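You operate a simulated robot arm through the tools that you are given. There is no shell and no other tool.

You run a simulated robot arm. Do the job below in one go: nothing can be reset, and whatever is moved stays where it is left.

## Task
Change the label roll to the one on the orange card.
Fine: lower the arm on it; the empty spindle goes in the roll tray.

The check looks at the end state, three seconds after you hand in, the way a careful person would. Anything else that was tipped, shoved, dropped, spilled or broken makes it a failure.

## Robot
A 7-joint arm with a three-finger gripper, fixed in place. Base frame: the origin is on the floor under the middle of its stand, x ahead of it, y to its left, z up; the work surface is at about z = 90. Lengths are in cm, angles in rad, forces in N, time in s.
With the tool pointing down near the work surface it reaches from about 10 to 88 cm from the base axis. Its first joint turns from -2.897 to 2.897 rad. Payload 2.94 kg.
Tool frame: the origin (TCP) lies between the finger pads and is the grasp point; the fingertips stand 3 cm ahead of it; z points along the fingers, y is the line along which they close. The gripper opens to 13.2 cm; its body begins 10.7 cm behind the TCP.
Orientation is that of the tool frame in the base frame, as [roll, pitch, yaw] about the fixed x, y, z axes, in that order (R = Rz(yaw) Ry(pitch) Rx(roll)). With the fingers straight down and closing along the base's y, the tool's x points along the base's -x, its y along +y and its z along -z.

## Interface
- The arm moves only by the tool send_rows. Its argument "targets" is a list of rows, each a list of 7 numbers: the shift along the base's x, y, z in cm, then the turn, a rotation vector about the base's x, y, z in rad, then the opening in per cent of the stroke, from 0 (shut) to 100 (fully open). In form: [[tx, ty, tz, wx, wy, wz, grip], ...]. A call has 1 to 20 rows; each row shifts and turns the commanded pose from where the row before left it. Rows are played at 5 a second. More than 5 cm and 0.15 rad between two rows, or a gripper value outside its range, and nothing of the call is played. Where a pose cannot be reached the arm comes as near as it can. A force on the tool above 40 N (or 10 N above the force at the start of the call, whichever is more), or a blocked arm, ends the call early, and 0.2 s more pass. The fingers move at their own pace (about 3.74 cm/s each) and stop on an object; they squeeze with about 45 N. The grip force told is the motor's: it shows also when the fingers shut on nothing. Time passes only in rows, and 0.2 s behind the last, so rows that do not move let the fingers close. It gives the time, the measured TCP pose, the force on the tool (base axes), the opening and the grip force at its end, in the units of the frame above (readings bear some noise), with the torque about the TCP (base axes, N m) and any sound that the robot's microphone picked up.
- Cameras (640 x 400 px; columns grow to the right, rows downward): "scene" is fixed at [22.33, 65.01, 159.4]; the picture's right is [-0.76, -0.65, 0.00], its down [-0.34, 0.40, -0.85] and it looks along [0.55, -0.65, -0.53] (base axes); focal length 345 px, centre (320, 200). "wrist" rides on the gripper at [7.2, 0.3, -14.4] in the tool frame; the picture's right is [-0.04, 1.00, 0.00], its down [-0.88, -0.04, -0.48] and it looks along [-0.48, -0.02, 0.88] (tool axes); focal length 256 px, centre (320, 200). There is no depth. A picture from a camera that has moved, and an enlarged one, comes with that camera's place and axes in the base frame and with its lens.
- snapshot(camera): a new picture of that camera. No time passes.
- lift_body(by): moves the trunk up (or, below 0, down) by that many cm; the arm rides with it, the base frame stays. It gives what a move gives, with no picture.
- close_up(camera, box): a new picture of the part [left, top, right, bottom] of that camera's present view, enlarged. No time passes.
- finish_job(): hands the job in; it is judged then, once.

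Nothing tells you positions but the pictures and the camera data. Unless the task says otherwise, let go and move clear before handing in.

The tools are called after "Call:" by a JSON object that holds its "api" and its "payload". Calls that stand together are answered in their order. send_rows: Moves the arm, as the interface text tells. Its arguments: {"type":"object","properties":{"targets":{"type":"array"}},"required":["targets"]} The other tools are called the same way: lift_body (by) moves the trunk up or down; snapshot (camera) takes a picture; close_up (camera, box) takes an enlarged picture of a part of a camera's view; finish_job () hands the job in.

At the start:

```text
clock: 0.0
tcp_pos: [55.3, 15.75, 134.72]
tcp_rot: [3.141, -0.002, 3.141]
contact_force: [0.3, -0.5, -0.1]
wrist_torque: [0.02, 0.0, 0.01]
grip_width: 13.17
grip_force: 0.0
trunk travel left (down, up): [-45.0, 9.0]
```

scene: 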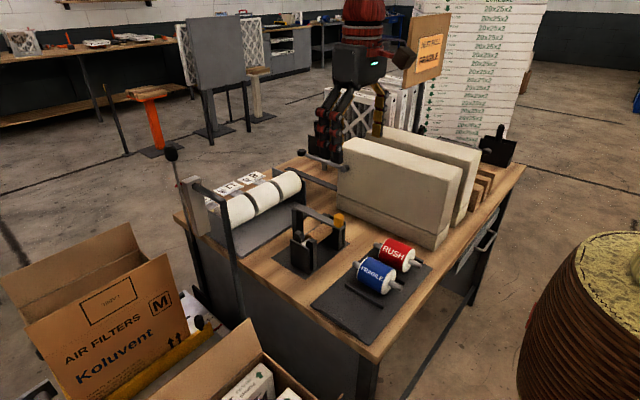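
wrist: 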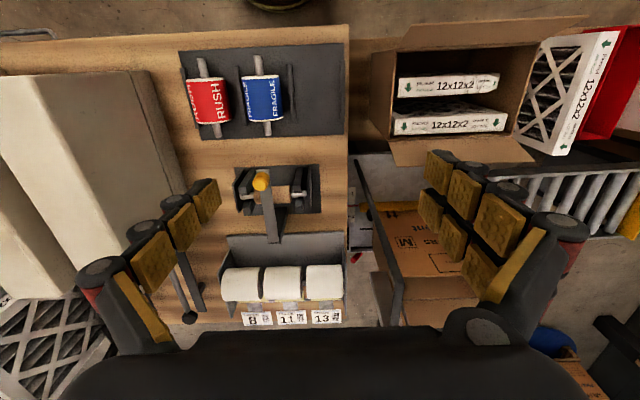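

I see a label dispenser with an empty (core) spindle, a red RUSH roll and a blue FRAGILE roll on a dark tray, and an orange card on a carton in the back. I'll look closer at the card, the dispenser and the tray.

Call:
{"api": "close_up", "payload": {"camera": "scene", "box": [380, 10, 470, 90]}}

Call:
{"api": "close_up", "payload": {"camera": "scene", "box": [260, 180, 380, 280]}}

Call:
{"api": "close_up", "payload": {"camera": "scene", "box": [300, 220, 450, 350]}}

Call:
{"api": "close_up", "payload": {"camera": "wrist", "box": [170, 40, 350, 150]}}

Call:
{"api": "close_up", "payload": {"camera": "wrist", "box": [215, 150, 345, 250]}}

```text
5.00 times, centred on (425, 50) of scene
camera zoom: at [22.33, 65.01, 159.4], right [-0.76, -0.65, 0.0], down [-0.34, 0.4, -0.85], along [0.55, -0.65, -0.53], focal length 1723 px, centre (-205, 950)
```

zoom: 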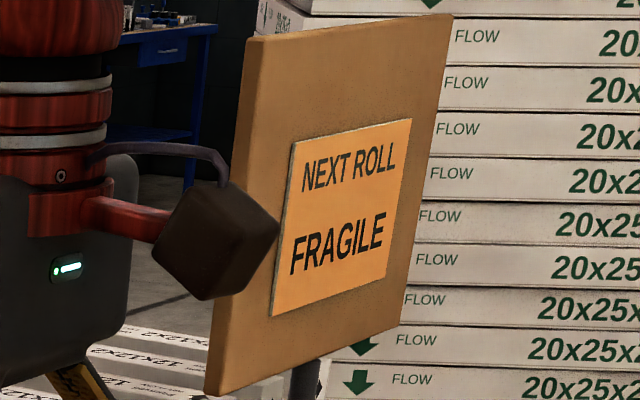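

```text
4.00 times, centred on (320, 230) of scene
camera zoom: at [22.33, 65.01, 159.4], right [-0.76, -0.65, 0.0], down [-0.34, 0.4, -0.85], along [0.55, -0.65, -0.53], focal length 1378 px, centre (320, 80)
```

zoom: 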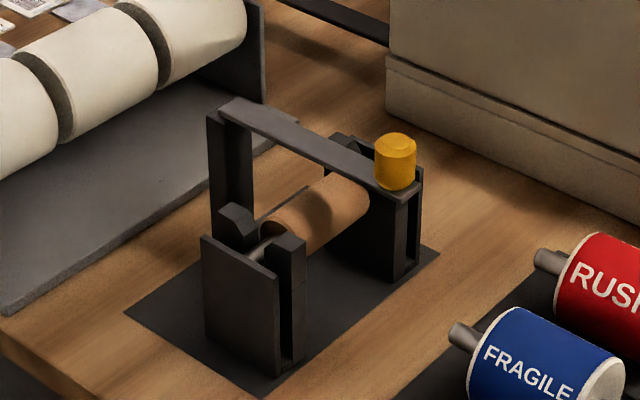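

```text
3.08 times, centred on (375, 285) of scene
camera zoom: at [22.33, 65.01, 159.4], right [-0.76, -0.65, 0.0], down [-0.34, 0.4, -0.85], along [0.55, -0.65, -0.53], focal length 1060 px, centre (151, -62)
```

zoom: 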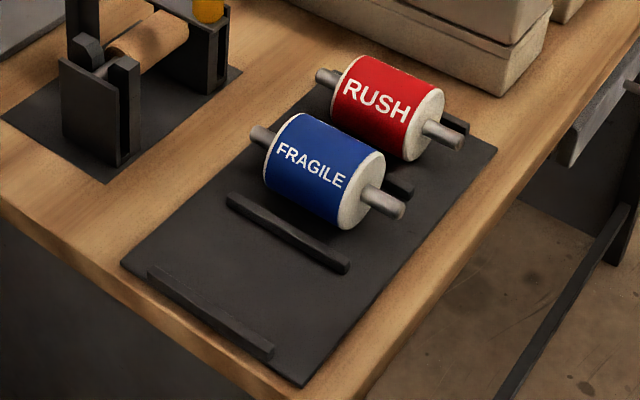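

```text
3.56 times, centred on (260, 95) of wrist
camera zoom: at [48.08, 16.01, 149.06], right [0.04, 1.0, 0.0], down [0.88, -0.04, 0.48], along [0.48, -0.02, -0.88], focal length 910 px, centre (533, 573)
```

zoom: 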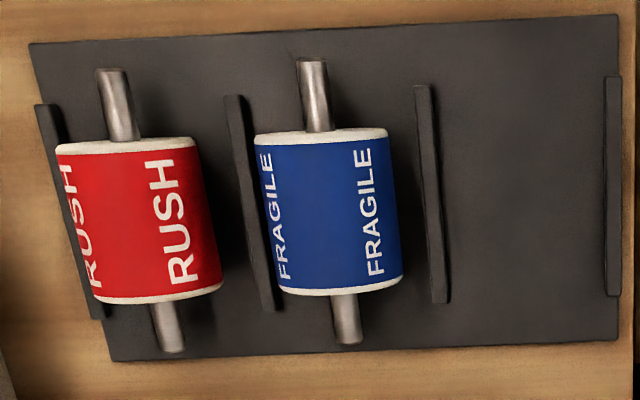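

```text
4.00 times, centred on (280, 200) of wrist
camera zoom: at [48.08, 16.01, 149.06], right [0.04, 1.0, 0.0], down [0.88, -0.04, 0.48], along [0.48, -0.02, -0.88], focal length 1024 px, centre (480, 200)
```

zoom: 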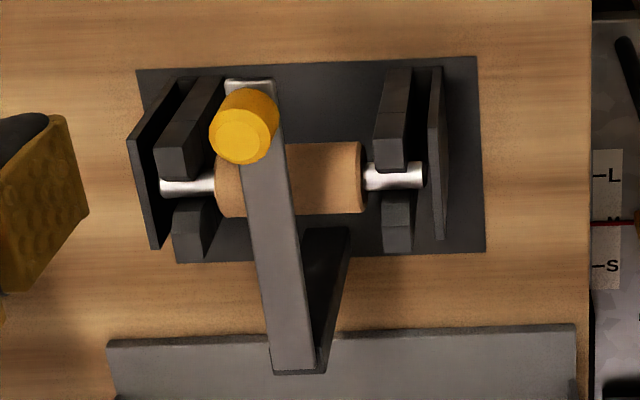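

The card says FRAGILE, so the blue roll is the one; the dispenser has an empty core at about (73.5, 4.6, 99), with a knobbed hold-down arm over it. I'll move the wrist camera closer for a better look at the mechanism.

Call:
{"api": "send_rows", "payload": {"targets": [[0.5, -2.7, -2.5, 0, 0, 0, 100], [0.5, -2.7, -2.5, 0, 0, 0, 100], [0.5, -2.7, -2.5, 0, 0, 0, 100], [0.5, -2.7, -2.5, 0, 0, 0, 100]]}}

Call:
{"api": "snapshot", "payload": {"camera": "wrist"}}

Call:
{"api": "snapshot", "payload": {"camera": "scene"}}

```text
clock: 1.0
tcp_pos: [57.63, 4.99, 124.85]
tcp_rot: [3.141, 0.0, -3.141]
contact_force: [0.8, 0.2, 0.1]
wrist_torque: [-0.01, 0.04, -0.03]
grip_width: 13.19
grip_force: 0.1
trunk travel left (down, up): [-45.0, 9.0]
```

```text
taken
camera wrist: at [50.36, 5.09, 139.05], right [0.04, 1.0, 0.0], down [0.88, -0.04, 0.48], along [0.48, -0.02, -0.88], focal length 256 px, centre (320, 200)
```

wrist: 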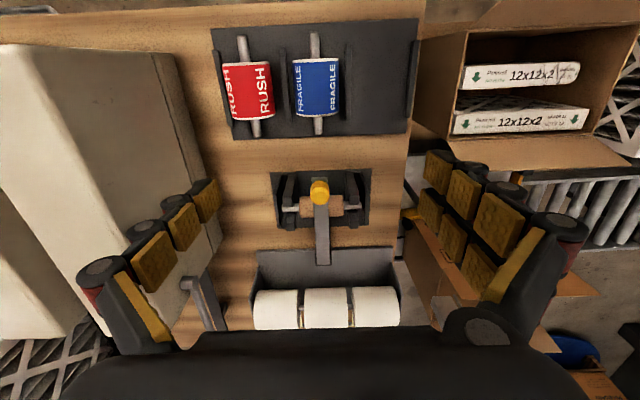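

```text
taken
```

scene: 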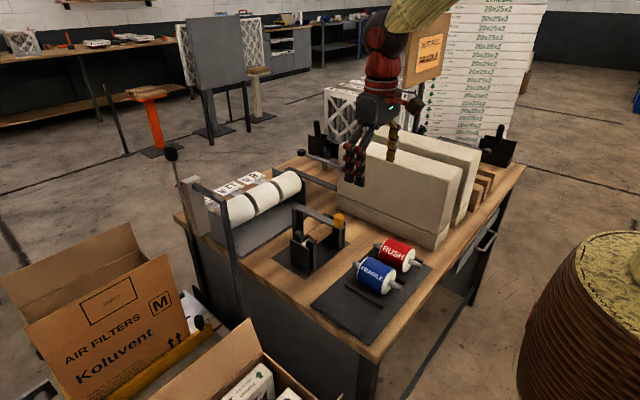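

Call:
{"api": "close_up", "payload": {"camera": "wrist", "box": [255, 160, 385, 280]}}

Call:
{"api": "close_up", "payload": {"camera": "wrist", "box": [200, 10, 430, 150]}}

Call:
{"api": "close_up", "payload": {"camera": "scene", "box": [270, 195, 360, 285]}}

Call:
{"api": "close_up", "payload": {"camera": "wrist", "box": [60, 130, 240, 350]}}

```text
3.33 times, centred on (320, 220) of wrist
camera zoom: at [50.36, 5.09, 139.05], right [0.04, 1.0, 0.0], down [0.88, -0.04, 0.48], along [0.48, -0.02, -0.88], focal length 853 px, centre (320, 133)
```

zoom: 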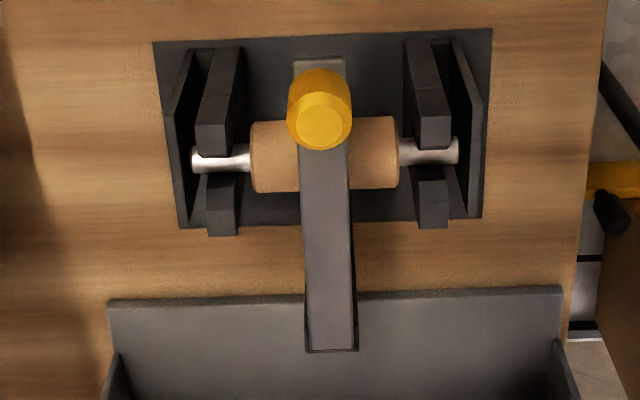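

```text
2.78 times, centred on (315, 80) of wrist
camera zoom: at [50.36, 5.09, 139.05], right [0.04, 1.0, 0.0], down [0.88, -0.04, 0.48], along [0.48, -0.02, -0.88], focal length 712 px, centre (334, 534)
```

zoom: 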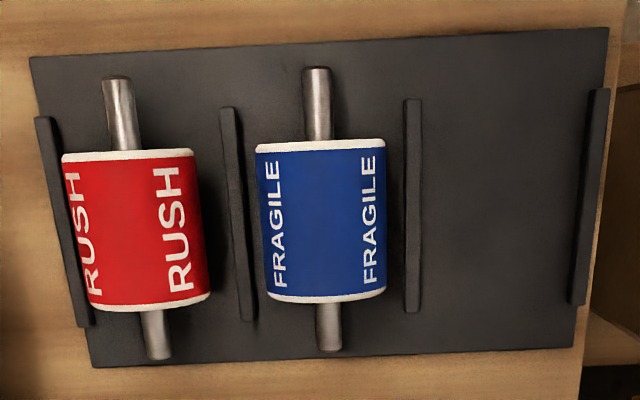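

```text
4.44 times, centred on (315, 240) of scene
camera zoom: at [22.33, 65.01, 159.4], right [-0.76, -0.65, 0.0], down [-0.34, 0.4, -0.85], along [0.55, -0.65, -0.53], focal length 1532 px, centre (342, 22)
```

zoom: 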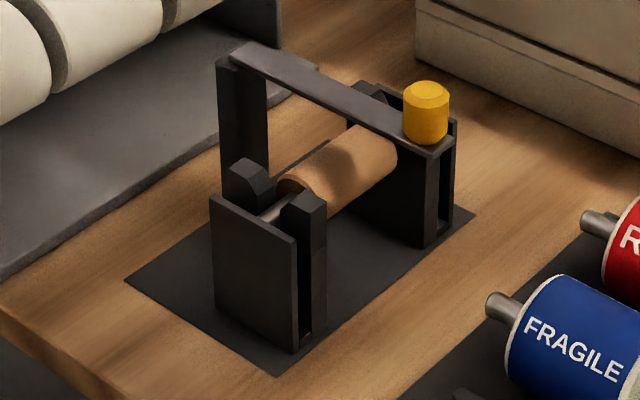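

```text
1.82 times, centred on (150, 240) of wrist
camera zoom: at [50.36, 5.09, 139.05], right [0.04, 1.0, 0.0], down [0.88, -0.04, 0.48], along [0.48, -0.02, -0.88], focal length 465 px, centre (629, 127)
```

zoom: 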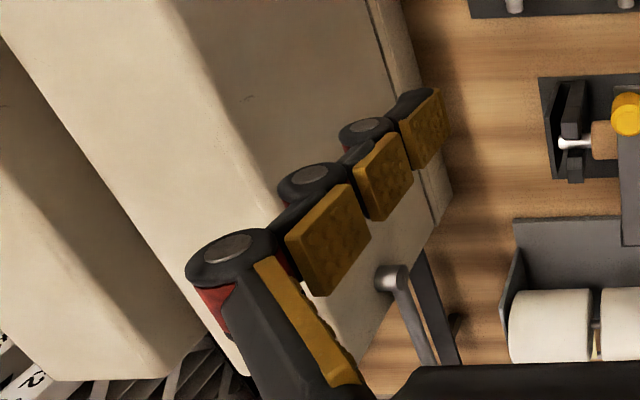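

The dispenser arm hinges at the far post (x≈82) and its knob sits at about (66.7, 4.5, 106.5), right over the empty core at (73.8, 4.5, 98.6). I'll tilt the tool about 48° forward at a standoff from the knob and look again.

Call:
{"api": "send_rows", "payload": {"targets": [[0.28, -0.08, -1.94, 0, -0.14, 0, 60], [0.28, -0.08, -1.94, 0, -0.14, 0, 60], [0.28, -0.08, -1.94, 0, -0.14, 0, 60], [0.28, -0.08, -1.94, 0, -0.14, 0, 60], [0.28, -0.08, -1.94, 0, -0.14, 0, 60], [0.28, -0.08, -1.94, 0, -0.14, 0, 60], [0, 0, 0, 0, 0, 0, 60]]}}

Call:
{"api": "snapshot", "payload": {"camera": "wrist"}}

Call:
{"api": "snapshot", "payload": {"camera": "scene"}}

```text
clock: 2.6
tcp_pos: [58.43, 3.89, 115.39]
tcp_rot: [-3.118, 0.669, -3.141]
contact_force: [0.1, 0.3, 0.2]
wrist_torque: [-0.02, -0.03, 0.04]
grip_width: 7.93
grip_force: 0.0
out of reach, approached as far as the arm can: row 5, 6
trunk travel left (down, up): [-45.0, 9.0]
```

```text
taken
camera wrist: at [43.92, 4.46, 122.25], right [0.05, 1.0, 0.01], down [0.39, -0.03, 0.92], along [0.92, -0.04, -0.4], focal length 256 px, centre (320, 200)
```

wrist: 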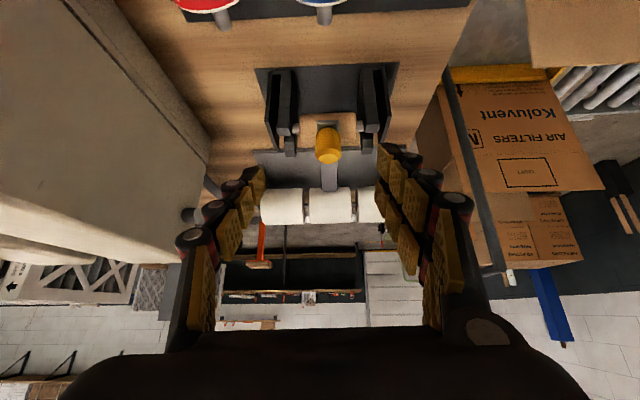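

```text
taken
```

scene: 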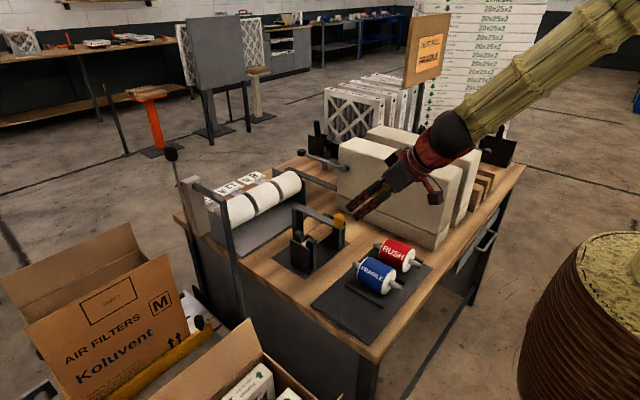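

The forward tilt stalled at about 38° with the trunk this high. I'll raise the tool, lower the trunk to compensate, and try the tilt again.

Call:
{"api": "send_rows", "payload": {"targets": [[0, 0, 4.5, 0, 0, 0, 60], [0, 0, 4.5, 0, 0, 0, 60], [0, 0, 4.5, 0, 0, 0, 60], [0, 0, 4.5, 0, 0, 0, 60]]}}

```text
clock: 3.6
tcp_pos: [58.6, 3.97, 133.42]
tcp_rot: [-3.116, 0.665, -3.141]
contact_force: [0.2, -0.1, 0.0]
wrist_torque: [0.0, -0.02, -0.03]
grip_width: 7.91
grip_force: 0.0
trunk travel left (down, up): [-45.0, 9.0]
```

Call:
{"api": "lift_body", "payload": {"by": -18}}

```text
clock: 5.6
tcp_pos: [58.69, 4.05, 115.47]
tcp_rot: [-3.119, 0.667, 3.141]
contact_force: [-0.3, 0.3, 0.5]
wrist_torque: [-0.07, -0.02, 0.01]
grip_width: 7.93
grip_force: 0.1
trunk travel left (down, up): [-27.0, 27.0]
```

Call:
{"api": "send_rows", "payload": {"targets": [[0, 0.25, -1.5, 0.009, -0.14, 0.007, 55], [0, 0.2, -1.5, 0.009, -0.14, 0.007, 55], [0, 0, 0, 0, 0, 0, 55]]}}

Call:
{"api": "snapshot", "payload": {"camera": "wrist"}}

Call:
{"api": "snapshot", "payload": {"camera": "scene"}}

```text
clock: 6.4
tcp_pos: [58.66, 4.43, 112.4]
tcp_rot: [3.137, 0.943, 3.133]
contact_force: [0.1, 0.0, -0.7]
wrist_torque: [0.01, -0.01, 0.0]
grip_width: 7.29
grip_force: 0.0
trunk travel left (down, up): [-27.0, 27.0]
```

```text
taken
camera wrist: at [42.64, 4.56, 114.84], right [0.03, 1.0, 0.04], down [0.13, -0.04, 0.99], along [0.99, -0.02, -0.13], focal length 256 px, centre (320, 200)
```

wrist: 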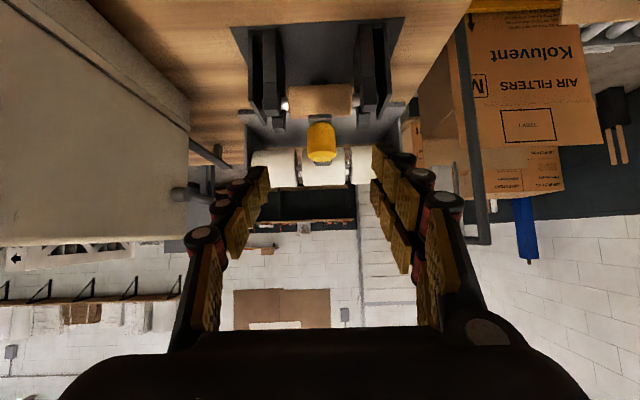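

```text
taken
```

scene: 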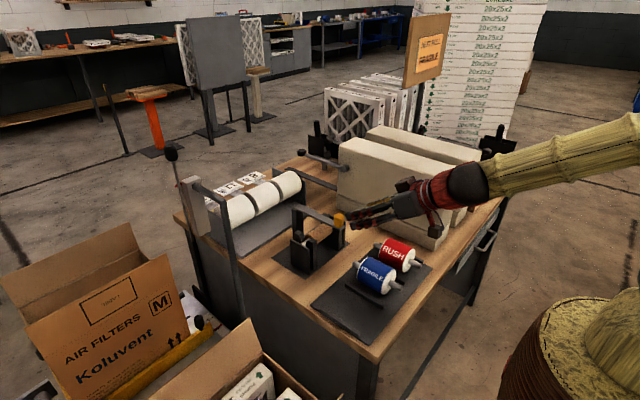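

The lower trunk allows the tilt (54° now). I'll zoom in on the knob and arm from this near-horizontal view.

Call:
{"api": "close_up", "payload": {"camera": "wrist", "box": [230, 60, 410, 190]}}

Call:
{"api": "close_up", "payload": {"camera": "scene", "box": [280, 170, 420, 270]}}

```text
3.08 times, centred on (320, 125) of wrist
camera zoom: at [42.64, 4.56, 114.84], right [0.03, 1.0, 0.04], down [0.13, -0.04, 0.99], along [0.99, -0.02, -0.13], focal length 788 px, centre (320, 431)
```

zoom: 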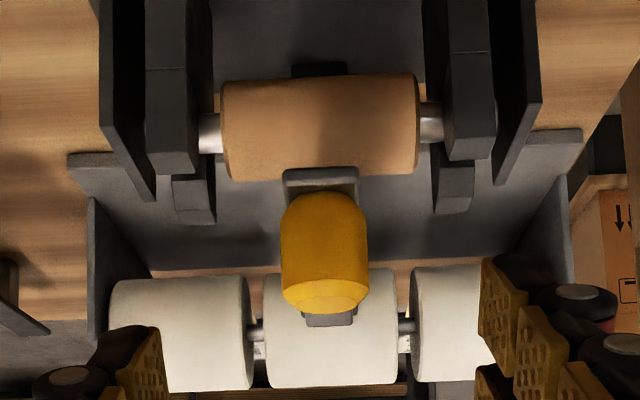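

```text
4.00 times, centred on (350, 220) of scene
camera zoom: at [22.33, 65.01, 159.4], right [-0.76, -0.65, 0.0], down [-0.34, 0.4, -0.85], along [0.55, -0.65, -0.53], focal length 1378 px, centre (200, 120)
```

zoom: 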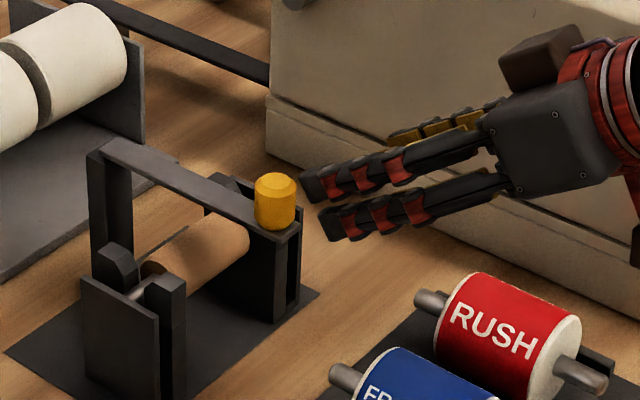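

The knob spans about z 104–108 at x≈66.8, y≈4.4. I'll advance along the tool axis so the fingers straddle it, then check before closing.

Call:
{"api": "send_rows", "payload": {"targets": [[2.6, 0, -2.0, 0, 0, 0, 50], [2.6, 0, -2.0, 0, 0, 0, 50], [2.4, 0, -1.8, 0, 0, 0, 50], [0, 0, 0, 0, 0, 0, 50]]}}

Call:
{"api": "snapshot", "payload": {"camera": "wrist"}}

Call:
{"api": "close_up", "payload": {"camera": "scene", "box": [280, 170, 420, 270]}}

```text
clock: 7.4
tcp_pos: [66.05, 4.32, 106.75]
tcp_rot: [3.138, 0.946, 3.134]
contact_force: [0.6, 0.8, 0.3]
wrist_torque: [0.01, 0.01, -0.02]
grip_width: 6.57
grip_force: 0.0
trunk travel left (down, up): [-27.0, 27.0]
```

```text
taken
camera wrist: at [50.16, 4.54, 109.24], right [0.03, 1.0, 0.04], down [0.13, -0.04, 0.99], along [0.99, -0.02, -0.13], focal length 256 px, centre (320, 200)
```

wrist: 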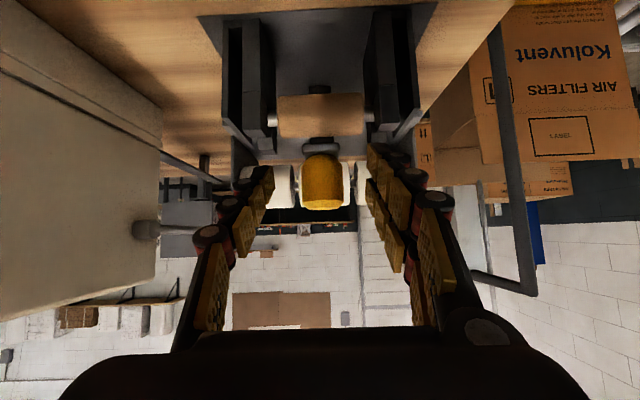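

```text
4.00 times, centred on (350, 220) of scene
camera zoom: at [22.33, 65.01, 159.4], right [-0.76, -0.65, 0.0], down [-0.34, 0.4, -0.85], along [0.55, -0.65, -0.53], focal length 1378 px, centre (200, 120)
```

zoom: 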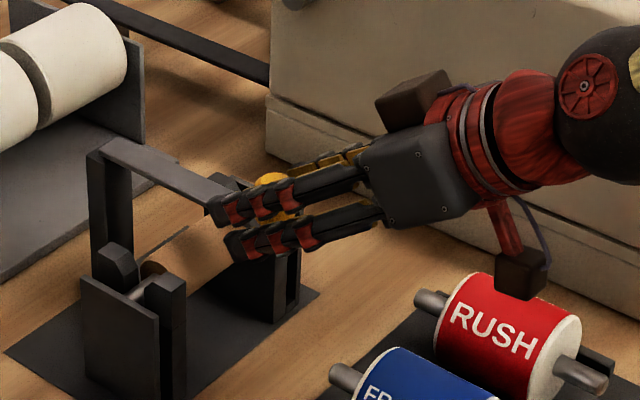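

The fingers straddle the knob cleanly with nothing touching. Now I'll close on the knob.

Call:
{"api": "send_rows", "payload": {"targets": [[0, 0, 0, 0, 0, 0, 10], [0, 0, 0, 0, 0, 0, 10], [0, 0, 0, 0, 0, 0, 10], [0, 0, 0, 0, 0, 0, 10], [0, 0, 0, 0, 0, 0, 10]]}}

Call:
{"api": "snapshot", "payload": {"camera": "wrist"}}

Call:
{"api": "close_up", "payload": {"camera": "scene", "box": [280, 170, 420, 270]}}

```text
clock: 8.6
tcp_pos: [66.04, 4.58, 106.76]
tcp_rot: [3.14, 0.945, 3.138]
contact_force: [0.7, 11.6, 0.6]
wrist_torque: [-0.03, -0.01, 0.09]
grip_width: 2.65
grip_force: 38.2
trunk travel left (down, up): [-27.0, 27.0]
```

```text
taken
camera wrist: at [50.13, 4.68, 109.26], right [0.03, 1.0, 0.04], down [0.13, -0.04, 0.99], along [0.99, -0.02, -0.13], focal length 256 px, centre (320, 200)
```

wrist: 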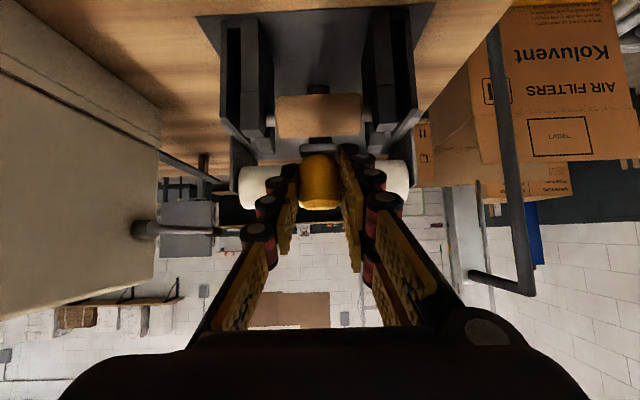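

```text
4.00 times, centred on (350, 220) of scene
camera zoom: at [22.33, 65.01, 159.4], right [-0.76, -0.65, 0.0], down [-0.34, 0.4, -0.85], along [0.55, -0.65, -0.53], focal length 1378 px, centre (200, 120)
```

zoom: 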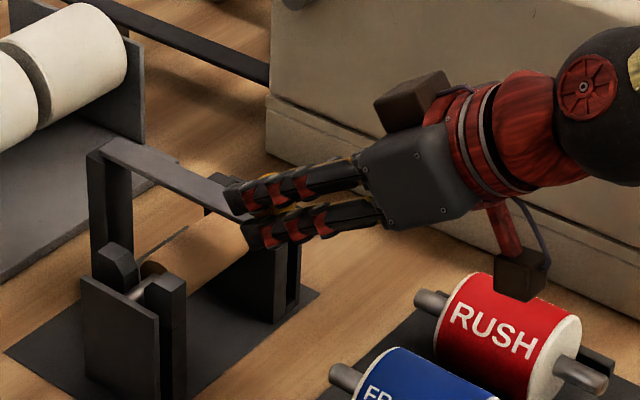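

I have the knob (2.65 cm). I'll relieve the small side load and lift a little along the hinge arc to feel how the arm behaves.

Call:
{"api": "send_rows", "payload": {"targets": [[0, 0.25, 0, 0, 0, 0, 10], [0.17, 0, 0.79, 0, 0.05, 0, 10], [0.21, 0, 0.79, 0, 0.05, 0, 10], [0, 0, 0, 0, 0, 0, 10]]}}

Call:
{"api": "close_up", "payload": {"camera": "scene", "box": [280, 170, 420, 270]}}

```text
clock: 9.6
tcp_pos: [66.31, 4.45, 108.26]
tcp_rot: [3.137, 0.848, 3.135]
contact_force: [-14.9, -3.8, 4.1]
wrist_torque: [-0.34, -0.08, 0.0]
grip_width: 2.62
grip_force: 45.1
trunk travel left (down, up): [-27.0, 27.0]
```

```text
4.00 times, centred on (350, 220) of scene
camera zoom: at [22.33, 65.01, 159.4], right [-0.76, -0.65, 0.0], down [-0.34, 0.4, -0.85], along [0.55, -0.65, -0.53], focal length 1378 px, centre (200, 120)
```

zoom: 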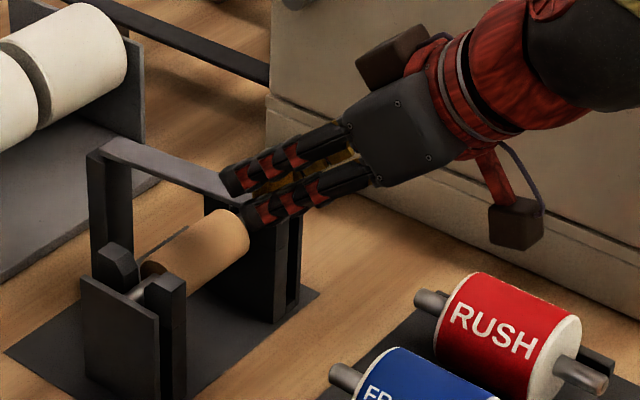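

Call:
{"api": "send_rows", "payload": {"targets": [[0.05, -0.05, 0.75, 0, 0.05, 0, 10], [0.2, 0, 0.75, 0, 0.05, 0, 10], [0, 0, 0, 0, 0, 0, 10]]}}

Call:
{"api": "close_up", "payload": {"camera": "scene", "box": [280, 170, 420, 270]}}

```text
clock: 10.4
tcp_pos: [66.91, 4.56, 109.96]
tcp_rot: [3.139, 0.749, 3.136]
contact_force: [2.2, -4.7, 4.5]
wrist_torque: [-0.37, -0.87, 0.03]
grip_width: 2.65
grip_force: 44.9
trunk travel left (down, up): [-27.0, 27.0]
```

```text
4.00 times, centred on (350, 220) of scene
camera zoom: at [22.33, 65.01, 159.4], right [-0.76, -0.65, 0.0], down [-0.34, 0.4, -0.85], along [0.55, -0.65, -0.53], focal length 1378 px, centre (200, 120)
```

zoom: 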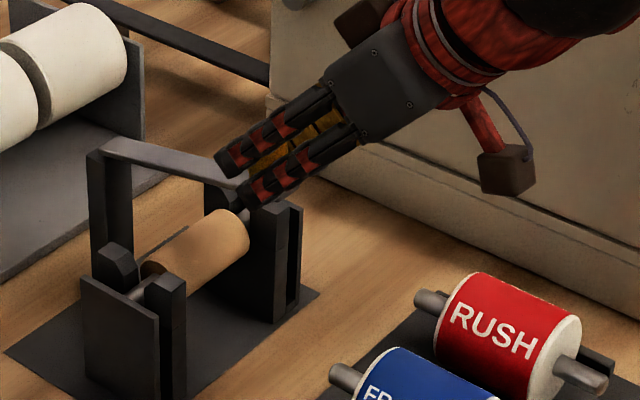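

The arm lifts freely on its hinge. Continuing along the arc.

Call:
{"api": "send_rows", "payload": {"targets": [[0.68, -0.05, 1.53, 0, 0.09, 0, 10], [0.82, 0, 1.47, 0, 0.09, 0, 10], [0.97, 0, 1.37, 0, 0.1, 0, 10], [0, 0, 0, 0, 0, 0, 10]]}}

Call:
{"api": "close_up", "payload": {"camera": "scene", "box": [260, 150, 420, 270]}}

```text
clock: 11.0
tcp_pos: [65.6, 4.43, 108.79]
tcp_rot: [-3.123, 0.619, -3.137]
contact_force: [-6.0, 20.5, 6.8]
wrist_torque: [0.29, -1.03, 0.3]
grip_width: 2.7
grip_force: 44.8
out of reach, approached as far as the arm can: row 2
trunk travel left (down, up): [-27.0, 27.0]
stopped in row 2: the force on the tool passed its limit at 75 N (the readings are from after the stop); the commanded pose is now the measured one
```

```text
3.33 times, centred on (340, 210) of scene
camera zoom: at [22.33, 65.01, 159.4], right [-0.76, -0.65, 0.0], down [-0.34, 0.4, -0.85], along [0.55, -0.65, -0.53], focal length 1149 px, centre (253, 167)
```

zoom: 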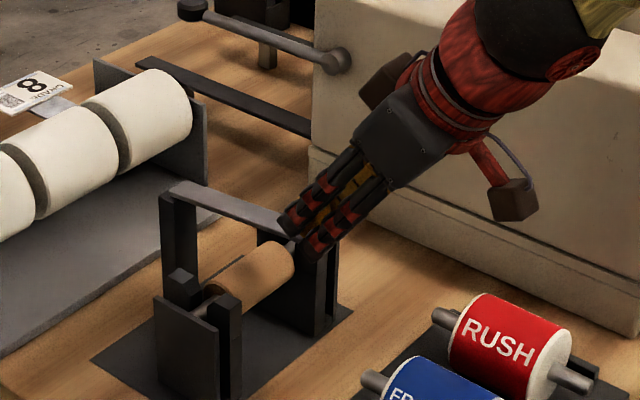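

The step was partly out of reach and pulled the tool back, though the arm still looks fine. I'll stop and look at the whole configuration before moving again.

Call:
{"api": "snapshot", "payload": {"camera": "scene"}}

Call:
{"api": "snapshot", "payload": {"camera": "wrist"}}

```text
taken
```

scene: 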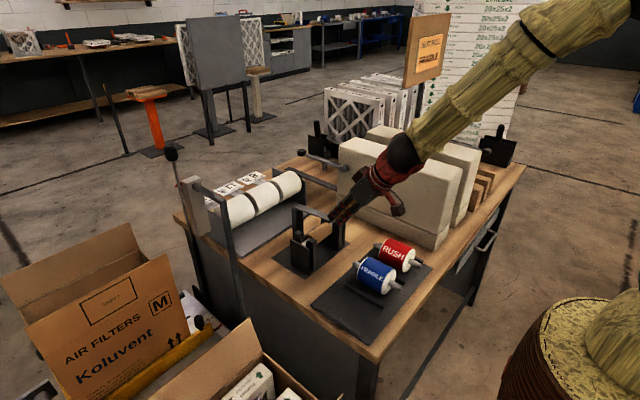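

```text
taken
camera wrist: at [51.45, 4.87, 116.2], right [0.04, 1.0, 0.01], down [0.44, -0.03, 0.9], along [0.9, -0.03, -0.44], focal length 256 px, centre (320, 200)
```

wrist: 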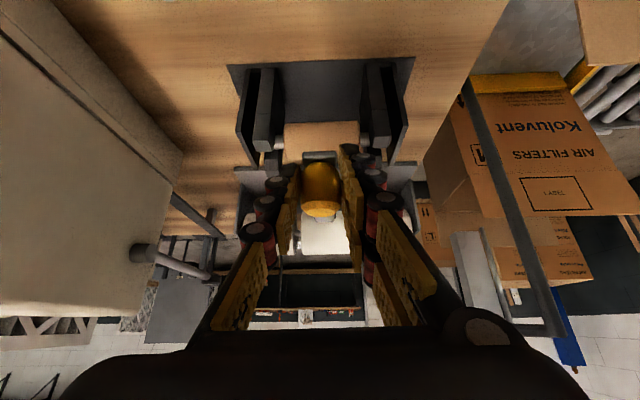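

The tool came back with the knob still in grip, arm slightly raised. I'll lower it gently, release, and see whether the arm holds by itself or falls.

Call:
{"api": "send_rows", "payload": {"targets": [[0, 0.25, 0, 0.01, 0, 0.01, 10], [0, 0, -0.5, 0, 0, 0, 10], [0, 0, -0.5, 0, 0, 0, 10], [0, 0, 0, 0, 0, 0, 10]]}}

Call:
{"api": "close_up", "payload": {"camera": "scene", "box": [280, 170, 420, 270]}}

```text
clock: 12.0
tcp_pos: [65.57, 4.49, 107.68]
tcp_rot: [-3.131, 0.617, -3.136]
contact_force: [-3.7, 19.7, 6.6]
wrist_torque: [0.23, -1.1, 0.25]
grip_width: 2.63
grip_force: 44.9
trunk travel left (down, up): [-27.0, 27.0]
```

```text
4.00 times, centred on (350, 220) of scene
camera zoom: at [22.33, 65.01, 159.4], right [-0.76, -0.65, 0.0], down [-0.34, 0.4, -0.85], along [0.55, -0.65, -0.53], focal length 1378 px, centre (200, 120)
```

zoom: 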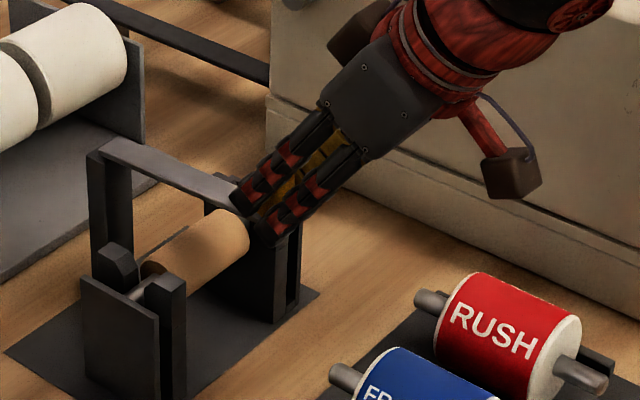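

Call:
{"api": "send_rows", "payload": {"targets": [[0, 0.35, 0, 0, 0, 0, 10], [0, 0, 0, 0, 0, 0, 10], [0, 0, 0, 0, 0, 0, 30], [0, 0, 0, 0, 0, 0, 40], [0, 0, 0, 0, 0, 0, 40]]}}

Call:
{"api": "close_up", "payload": {"camera": "scene", "box": [280, 170, 420, 270]}}

Call:
{"api": "snapshot", "payload": {"camera": "wrist"}}

```text
clock: 13.2
tcp_pos: [65.74, 4.65, 107.69]
tcp_rot: [-3.131, 0.615, -3.135]
contact_force: [0.5, 0.6, -0.2]
wrist_torque: [-0.01, 0.04, 0.04]
grip_width: 5.29
grip_force: 0.1
trunk travel left (down, up): [-27.0, 27.0]
```

```text
4.00 times, centred on (350, 220) of scene
camera zoom: at [22.33, 65.01, 159.4], right [-0.76, -0.65, 0.0], down [-0.34, 0.4, -0.85], along [0.55, -0.65, -0.53], focal length 1378 px, centre (200, 120)
```

zoom: 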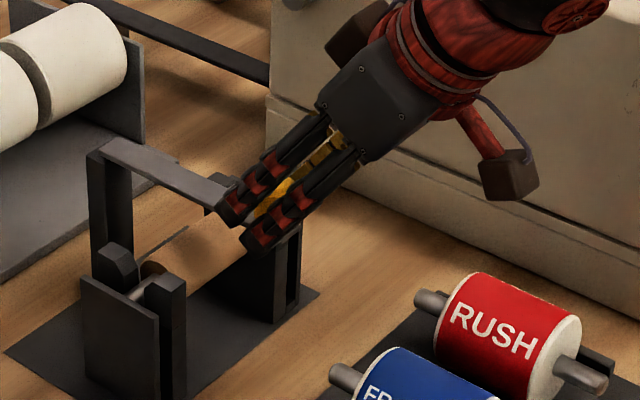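

```text
taken
camera wrist: at [51.51, 4.86, 115.14], right [0.04, 1.0, 0.02], down [0.44, -0.03, 0.9], along [0.9, -0.02, -0.44], focal length 256 px, centre (320, 200)
```

wrist: 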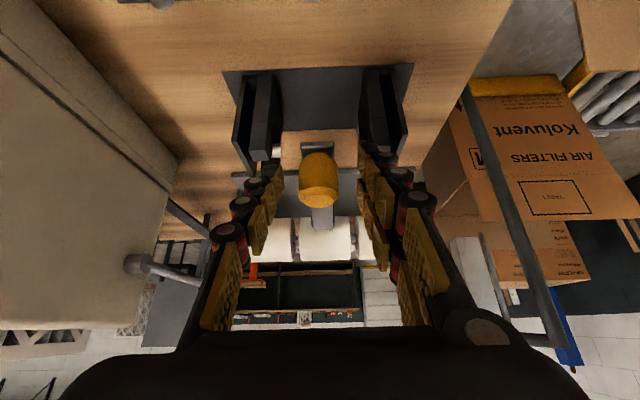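

The arm drops back to horizontal under gravity, so it must be swung past vertical to stay open. I'll back off, un-tilt, and turn the tool 90° so one finger can go under the arm and the others above the knob, which lets me swing it under control.

Call:
{"api": "send_rows", "payload": {"targets": [[-2.0, 0, 2.8, 0, 0, 0, 50], [-2.0, 0, 2.8, 0, 0, 0, 50], [-2.0, 0, 2.8, 0, 0, 0, 50], [0, 0, 3.5, 0, 0.125, 0, 50], [0, 0, 3.5, 0, 0.125, 0, 50], [0, 0, 3.5, 0, 0.125, 0, 50], [0, 0, 3.5, 0, 0.12, 0, 50], [0, 0, 3.5, 0, 0.12, 0, 50], [0, 0, 0, 0, 0, 0, 50]]}}

```text
clock: 15.2
tcp_pos: [59.6, 5.06, 133.75]
tcp_rot: [-3.136, 0.001, -3.138]
contact_force: [0.0, -0.2, 0.3]
wrist_torque: [-0.02, 0.01, 0.01]
grip_width: 6.6
grip_force: 0.1
trunk travel left (down, up): [-27.0, 27.0]
```

Call:
{"api": "send_rows", "payload": {"targets": [[0, 0, 0, 0, 0, -0.143, 50], [0, 0, 0, 0, 0, -0.143, 50], [0, 0, 0, 0, 0, -0.143, 50], [0, 0, 0, 0, 0, -0.143, 50], [0, 0, 0, 0, 0, -0.143, 50], [0, 0, 0, 0, 0, -0.143, 50], [0, 0, 0, 0, 0, -0.143, 50], [0, 0, 0, 0, 0, -0.143, 50], [0, 0, 0, 0, 0, -0.143, 50], [0, 0, 0, 0, 0, -0.143, 50], [0, 0, 0, 0, 0, -0.14, 50], [0, 0, 0, 0, 0, 0, 50]]}}

Call:
{"api": "snapshot", "payload": {"camera": "wrist"}}

Call:
{"api": "snapshot", "payload": {"camera": "scene"}}

```text
clock: 17.8
tcp_pos: [59.75, 4.7, 133.58]
tcp_rot: [-3.135, 0.003, 1.574]
contact_force: [1.4, -0.6, -1.0]
wrist_torque: [0.0, -0.03, 0.02]
grip_width: 6.6
grip_force: 0.2
trunk travel left (down, up): [-27.0, 27.0]
```

```text
taken
camera wrist: at [60.07, 11.85, 147.9], right [1.0, -0.04, -0.01], down [-0.03, -0.88, 0.48], along [-0.02, -0.48, -0.88], focal length 256 px, centre (320, 200)
```

wrist: 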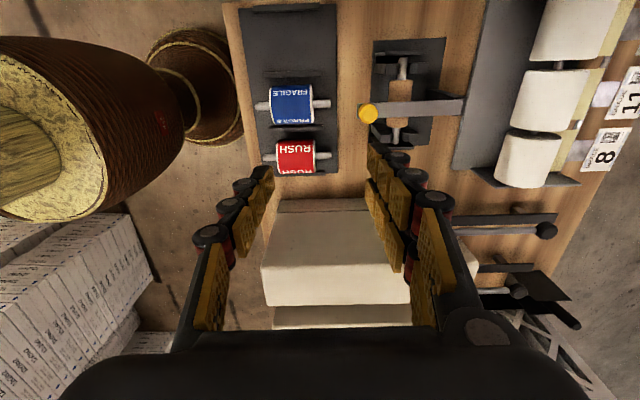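

```text
taken
```

scene: 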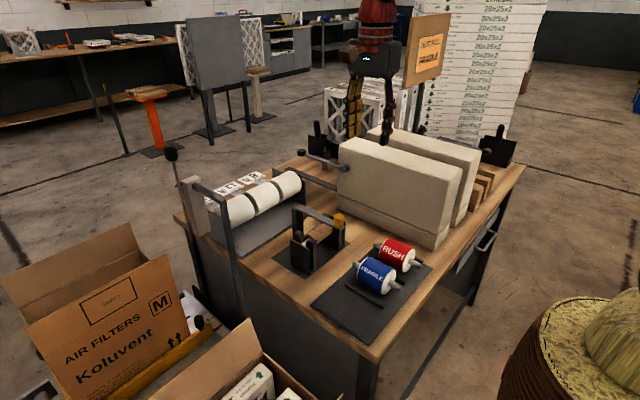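

Turned 90°, two fingers now on the +x side and the camera on the +y side. I'll zoom on the dispenser and tray from this viewpoint for better positions.

Call:
{"api": "close_up", "payload": {"camera": "wrist", "box": [340, 20, 500, 160]}}

Call:
{"api": "close_up", "payload": {"camera": "wrist", "box": [220, 0, 360, 190]}}

```text
2.86 times, centred on (420, 90) of wrist
camera zoom: at [60.07, 11.85, 147.9], right [1.0, -0.04, -0.01], down [-0.03, -0.88, 0.48], along [-0.02, -0.48, -0.88], focal length 731 px, centre (34, 514)
```

zoom: 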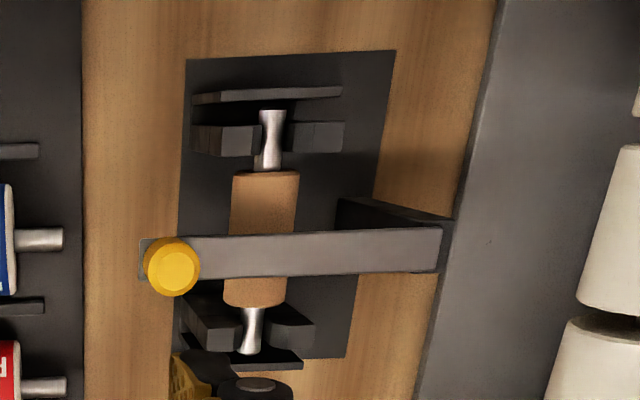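

```text
2.11 times, centred on (290, 95) of wrist
camera zoom: at [60.07, 11.85, 147.9], right [1.0, -0.04, -0.01], down [-0.03, -0.88, 0.48], along [-0.02, -0.48, -0.88], focal length 539 px, centre (383, 421)
```

zoom: 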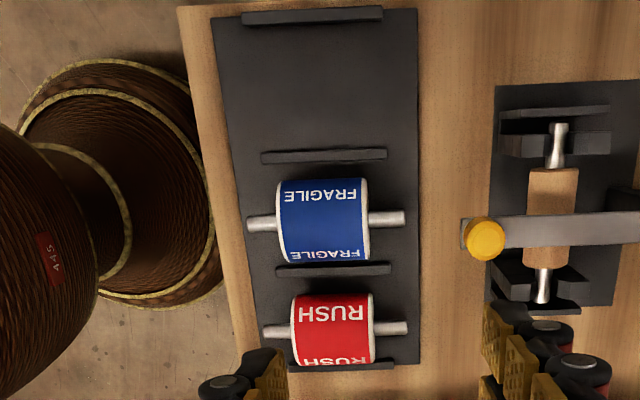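

Positions agree well: knob (66.9, 4.6), core (74.2, 4.4, 98.2), blue roll (54.1, 4.35, 94.1), free tray slot at y≈15. I'll lower the trunk 20 more and then tilt the tool forward at a standoff.

Call:
{"api": "lift_body", "payload": {"by": -20}}

Call:
{"api": "send_rows", "payload": {"targets": [[-0.2, 0, 0, 0, -0.13, 0, 64], [-0.2, 0, 0, 0, -0.13, 0, 64], [-0.2, 0, 0, 0, -0.13, 0, 64], [-0.2, 0, 0, 0, -0.14, 0, 64], [-0.2, 0, 0, 0, -0.14, 0, 64], [-0.2, 0, 0, 0, -0.14, 0, 64], [-0.2, 0, -0.5, 0, -0.14, 0, 64], [0, 0, 0, 0, 0, 0, 64]]}}

Call:
{"api": "snapshot", "payload": {"camera": "wrist"}}

Call:
{"api": "snapshot", "payload": {"camera": "scene"}}

```text
clock: 19.9
tcp_pos: [59.81, 4.72, 113.5]
tcp_rot: [-3.133, 0.001, 1.577]
contact_force: [0.3, 0.1, 0.3]
wrist_torque: [0.02, 0.01, -0.05]
grip_width: 6.61
grip_force: 0.1
trunk travel left (down, up): [-7.0, 47.0]
```

```text
clock: 21.7
tcp_pos: [58.19, 4.67, 113.25]
tcp_rot: [2.198, 0.004, 1.571]
contact_force: [0.5, 0.4, 1.1]
wrist_torque: [-0.01, -0.01, -0.04]
grip_width: 8.44
grip_force: 0.0
trunk travel left (down, up): [-7.0, 47.0]
```

```text
taken
camera wrist: at [46.77, 11.85, 121.77], right [0.59, -0.04, 0.81], down [-0.41, -0.88, 0.25], along [0.7, -0.48, -0.53], focal length 256 px, centre (320, 200)
```

wrist: 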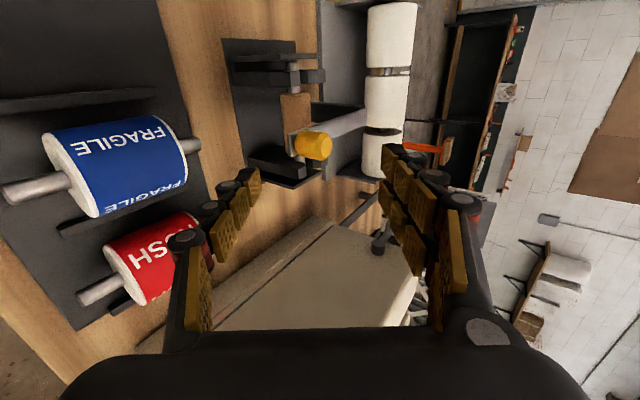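

```text
taken
```

scene: 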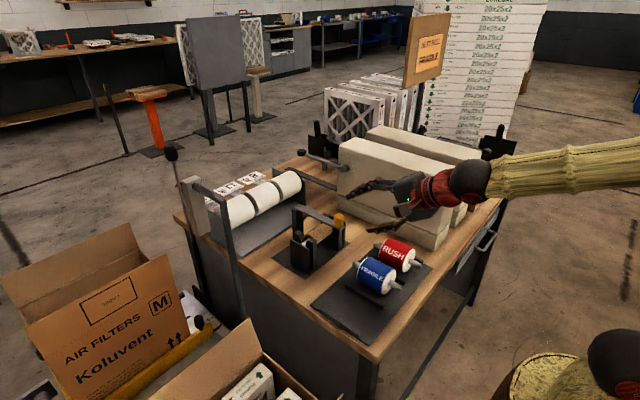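

Tilt of 54° reached comfortably. I'll advance most of the way along the tool axis and check that the lower finger goes beneath the arm's tip.

Call:
{"api": "send_rows", "payload": {"targets": [[0, -0.05, -0.64, 0, 0, 0, 64], [2.03, 0, -1.49, 0, 0, 0, 64], [2.03, 0, -1.49, 0, 0, 0, 64], [2.03, 0, -1.49, 0, 0, 0, 64], [0, 0, 0, 0, 0, 0, 64]]}}

Call:
{"api": "snapshot", "payload": {"camera": "wrist"}}

Call:
{"api": "close_up", "payload": {"camera": "scene", "box": [280, 170, 420, 270]}}

```text
clock: 22.9
tcp_pos: [64.46, 4.83, 108.03]
tcp_rot: [2.2, 0.006, 1.573]
contact_force: [0.0, 0.4, -0.3]
wrist_torque: [-0.01, 0.01, 0.0]
grip_width: 8.43
grip_force: 0.1
trunk travel left (down, up): [-7.0, 47.0]
```

```text
taken
camera wrist: at [52.96, 11.87, 116.56], right [0.59, -0.04, 0.81], down [-0.41, -0.88, 0.25], along [0.7, -0.48, -0.53], focal length 256 px, centre (320, 200)
```

wrist: 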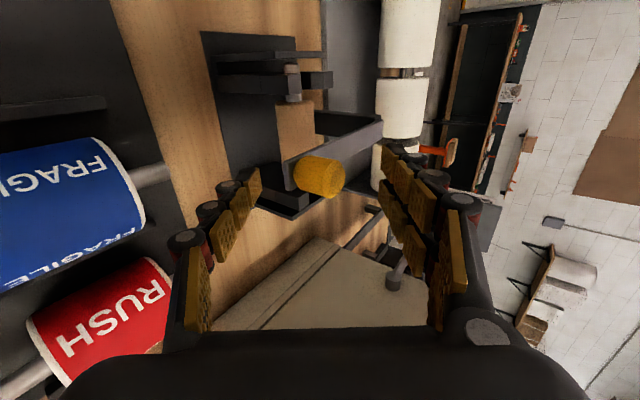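

```text
4.00 times, centred on (350, 220) of scene
camera zoom: at [22.33, 65.01, 159.4], right [-0.76, -0.65, 0.0], down [-0.34, 0.4, -0.85], along [0.55, -0.65, -0.53], focal length 1378 px, centre (200, 120)
```

zoom: 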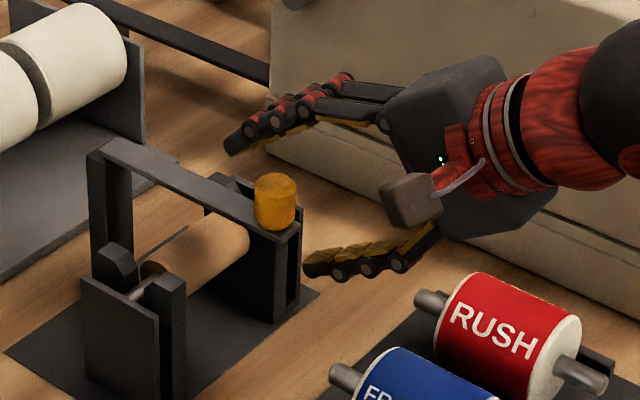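

Call:
{"api": "send_rows", "payload": {"targets": [[1.0, -0.1, -0.7, 0, 0, 0, 64], [1.0, -0.1, -0.7, 0, 0, 0, 64], [0, 0, 0, 0, 0, 0, 64]]}}

Call:
{"api": "snapshot", "payload": {"camera": "wrist"}}

Call:
{"api": "close_up", "payload": {"camera": "scene", "box": [280, 170, 420, 270]}}

```text
clock: 23.7
tcp_pos: [66.48, 4.54, 106.51]
tcp_rot: [2.199, 0.005, 1.571]
contact_force: [0.5, -0.1, 0.5]
wrist_torque: [0.02, 0.0, -0.04]
grip_width: 8.45
grip_force: 0.1
trunk travel left (down, up): [-7.0, 47.0]
```

```text
taken
camera wrist: at [54.96, 11.67, 115.14], right [0.59, -0.04, 0.81], down [-0.41, -0.88, 0.25], along [0.7, -0.48, -0.53], focal length 256 px, centre (320, 200)
```

wrist: 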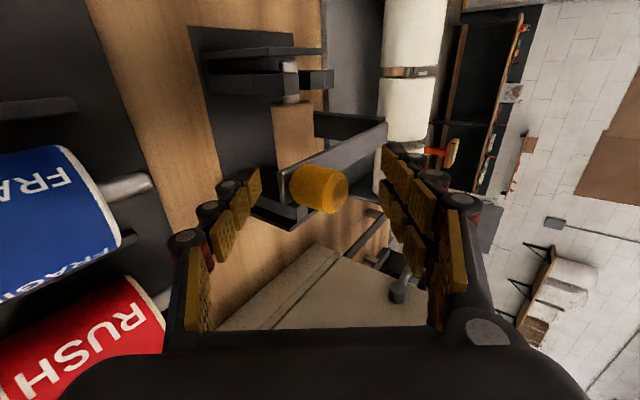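

```text
4.00 times, centred on (350, 220) of scene
camera zoom: at [22.33, 65.01, 159.4], right [-0.76, -0.65, 0.0], down [-0.34, 0.4, -0.85], along [0.55, -0.65, -0.53], focal length 1378 px, centre (200, 120)
```

zoom: 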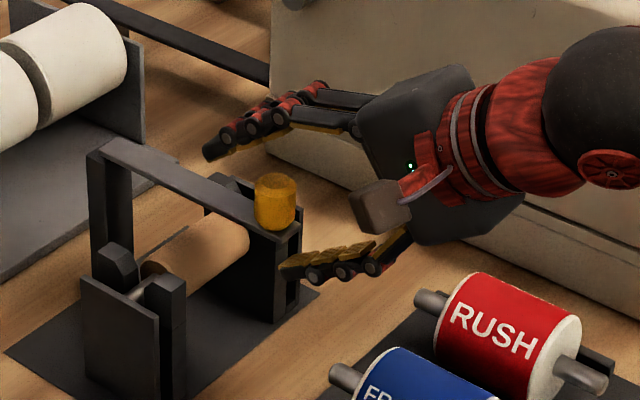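

The lower finger is now just under the arm's tip and the upper pair is above the knob. I'll lift gently along the arc and check.

Call:
{"api": "send_rows", "payload": {"targets": [[0.39, 0, 0.8, 0, 0, 0, 64], [0.3, 0, 1.6, 0, 0.06, 0, 64], [0.41, 0, 1.57, 0, 0.063, 0, 64], [0, 0, 0, 0, 0, 0, 64]]}}

Call:
{"api": "snapshot", "payload": {"camera": "wrist"}}

Call:
{"api": "close_up", "payload": {"camera": "scene", "box": [280, 160, 420, 260]}}

```text
clock: 24.7
tcp_pos: [67.32, 4.56, 110.44]
tcp_rot: [2.321, 0.007, 1.573]
contact_force: [0.9, 0.1, 0.1]
wrist_torque: [-0.02, -0.02, -0.02]
grip_width: 8.46
grip_force: 0.1
trunk travel left (down, up): [-7.0, 47.0]
```

```text
taken
camera wrist: at [57.09, 11.66, 120.42], right [0.68, -0.04, 0.73], down [-0.37, -0.88, 0.3], along [0.63, -0.48, -0.61], focal length 256 px, centre (320, 200)
```

wrist: 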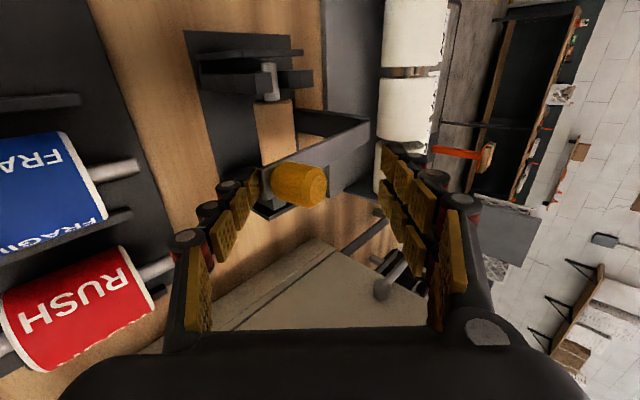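

```text
4.00 times, centred on (350, 210) of scene
camera zoom: at [22.33, 65.01, 159.4], right [-0.76, -0.65, 0.0], down [-0.34, 0.4, -0.85], along [0.55, -0.65, -0.53], focal length 1378 px, centre (200, 160)
```

zoom: 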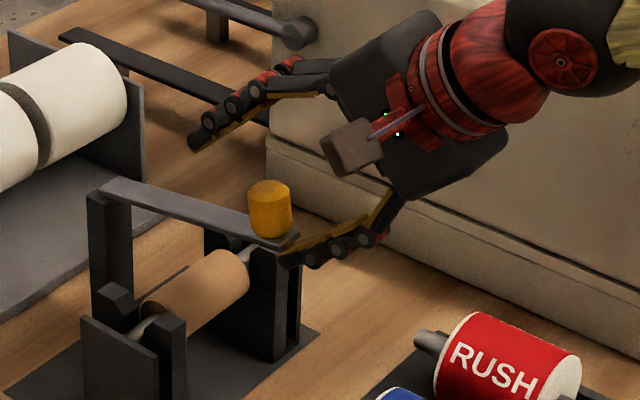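

The arm is rising on the finger with almost no force. Continuing along the arc.

Call:
{"api": "send_rows", "payload": {"targets": [[0.7, 0, 1.5, 0, 0.06, 0, 64], [0.8, 0, 1.5, 0, 0.063, 0, 64], [0.95, 0, 1.38, 0, 0.06, 0, 62], [1.0, 0, 1.32, 0, 0.062, 0, 60], [0, 0, 0, 0, 0, 0, 60]]}}

Call:
{"api": "snapshot", "payload": {"camera": "wrist"}}

Call:
{"api": "close_up", "payload": {"camera": "scene", "box": [280, 140, 420, 240]}}

```text
clock: 25.9
tcp_pos: [70.77, 4.56, 116.23]
tcp_rot: [2.568, 0.005, 1.575]
contact_force: [-0.1, 0.3, 0.1]
wrist_torque: [-0.01, -0.01, 0.01]
grip_width: 7.91
grip_force: 0.0
trunk travel left (down, up): [-7.0, 47.0]
```

```text
taken
camera wrist: at [63.31, 11.61, 128.35], right [0.84, -0.04, 0.54], down [-0.29, -0.88, 0.38], along [0.46, -0.48, -0.75], focal length 256 px, centre (320, 200)
```

wrist: 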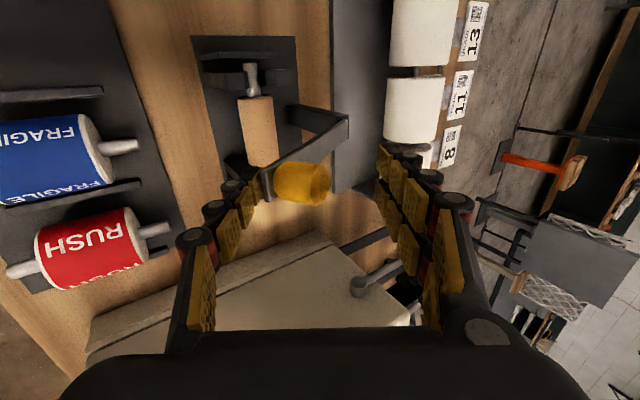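

```text
4.00 times, centred on (350, 190) of scene
camera zoom: at [22.33, 65.01, 159.4], right [-0.76, -0.65, 0.0], down [-0.34, 0.4, -0.85], along [0.55, -0.65, -0.53], focal length 1378 px, centre (200, 240)
```

zoom: 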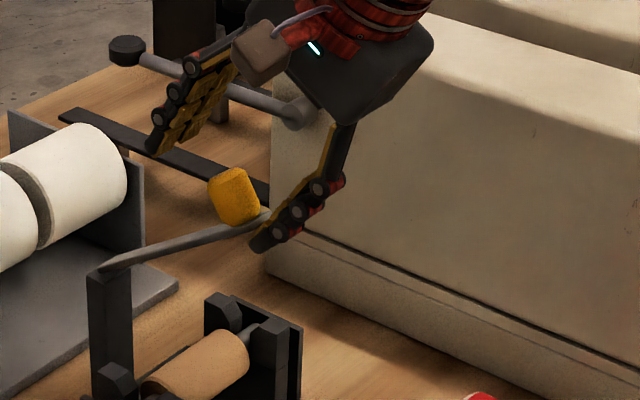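

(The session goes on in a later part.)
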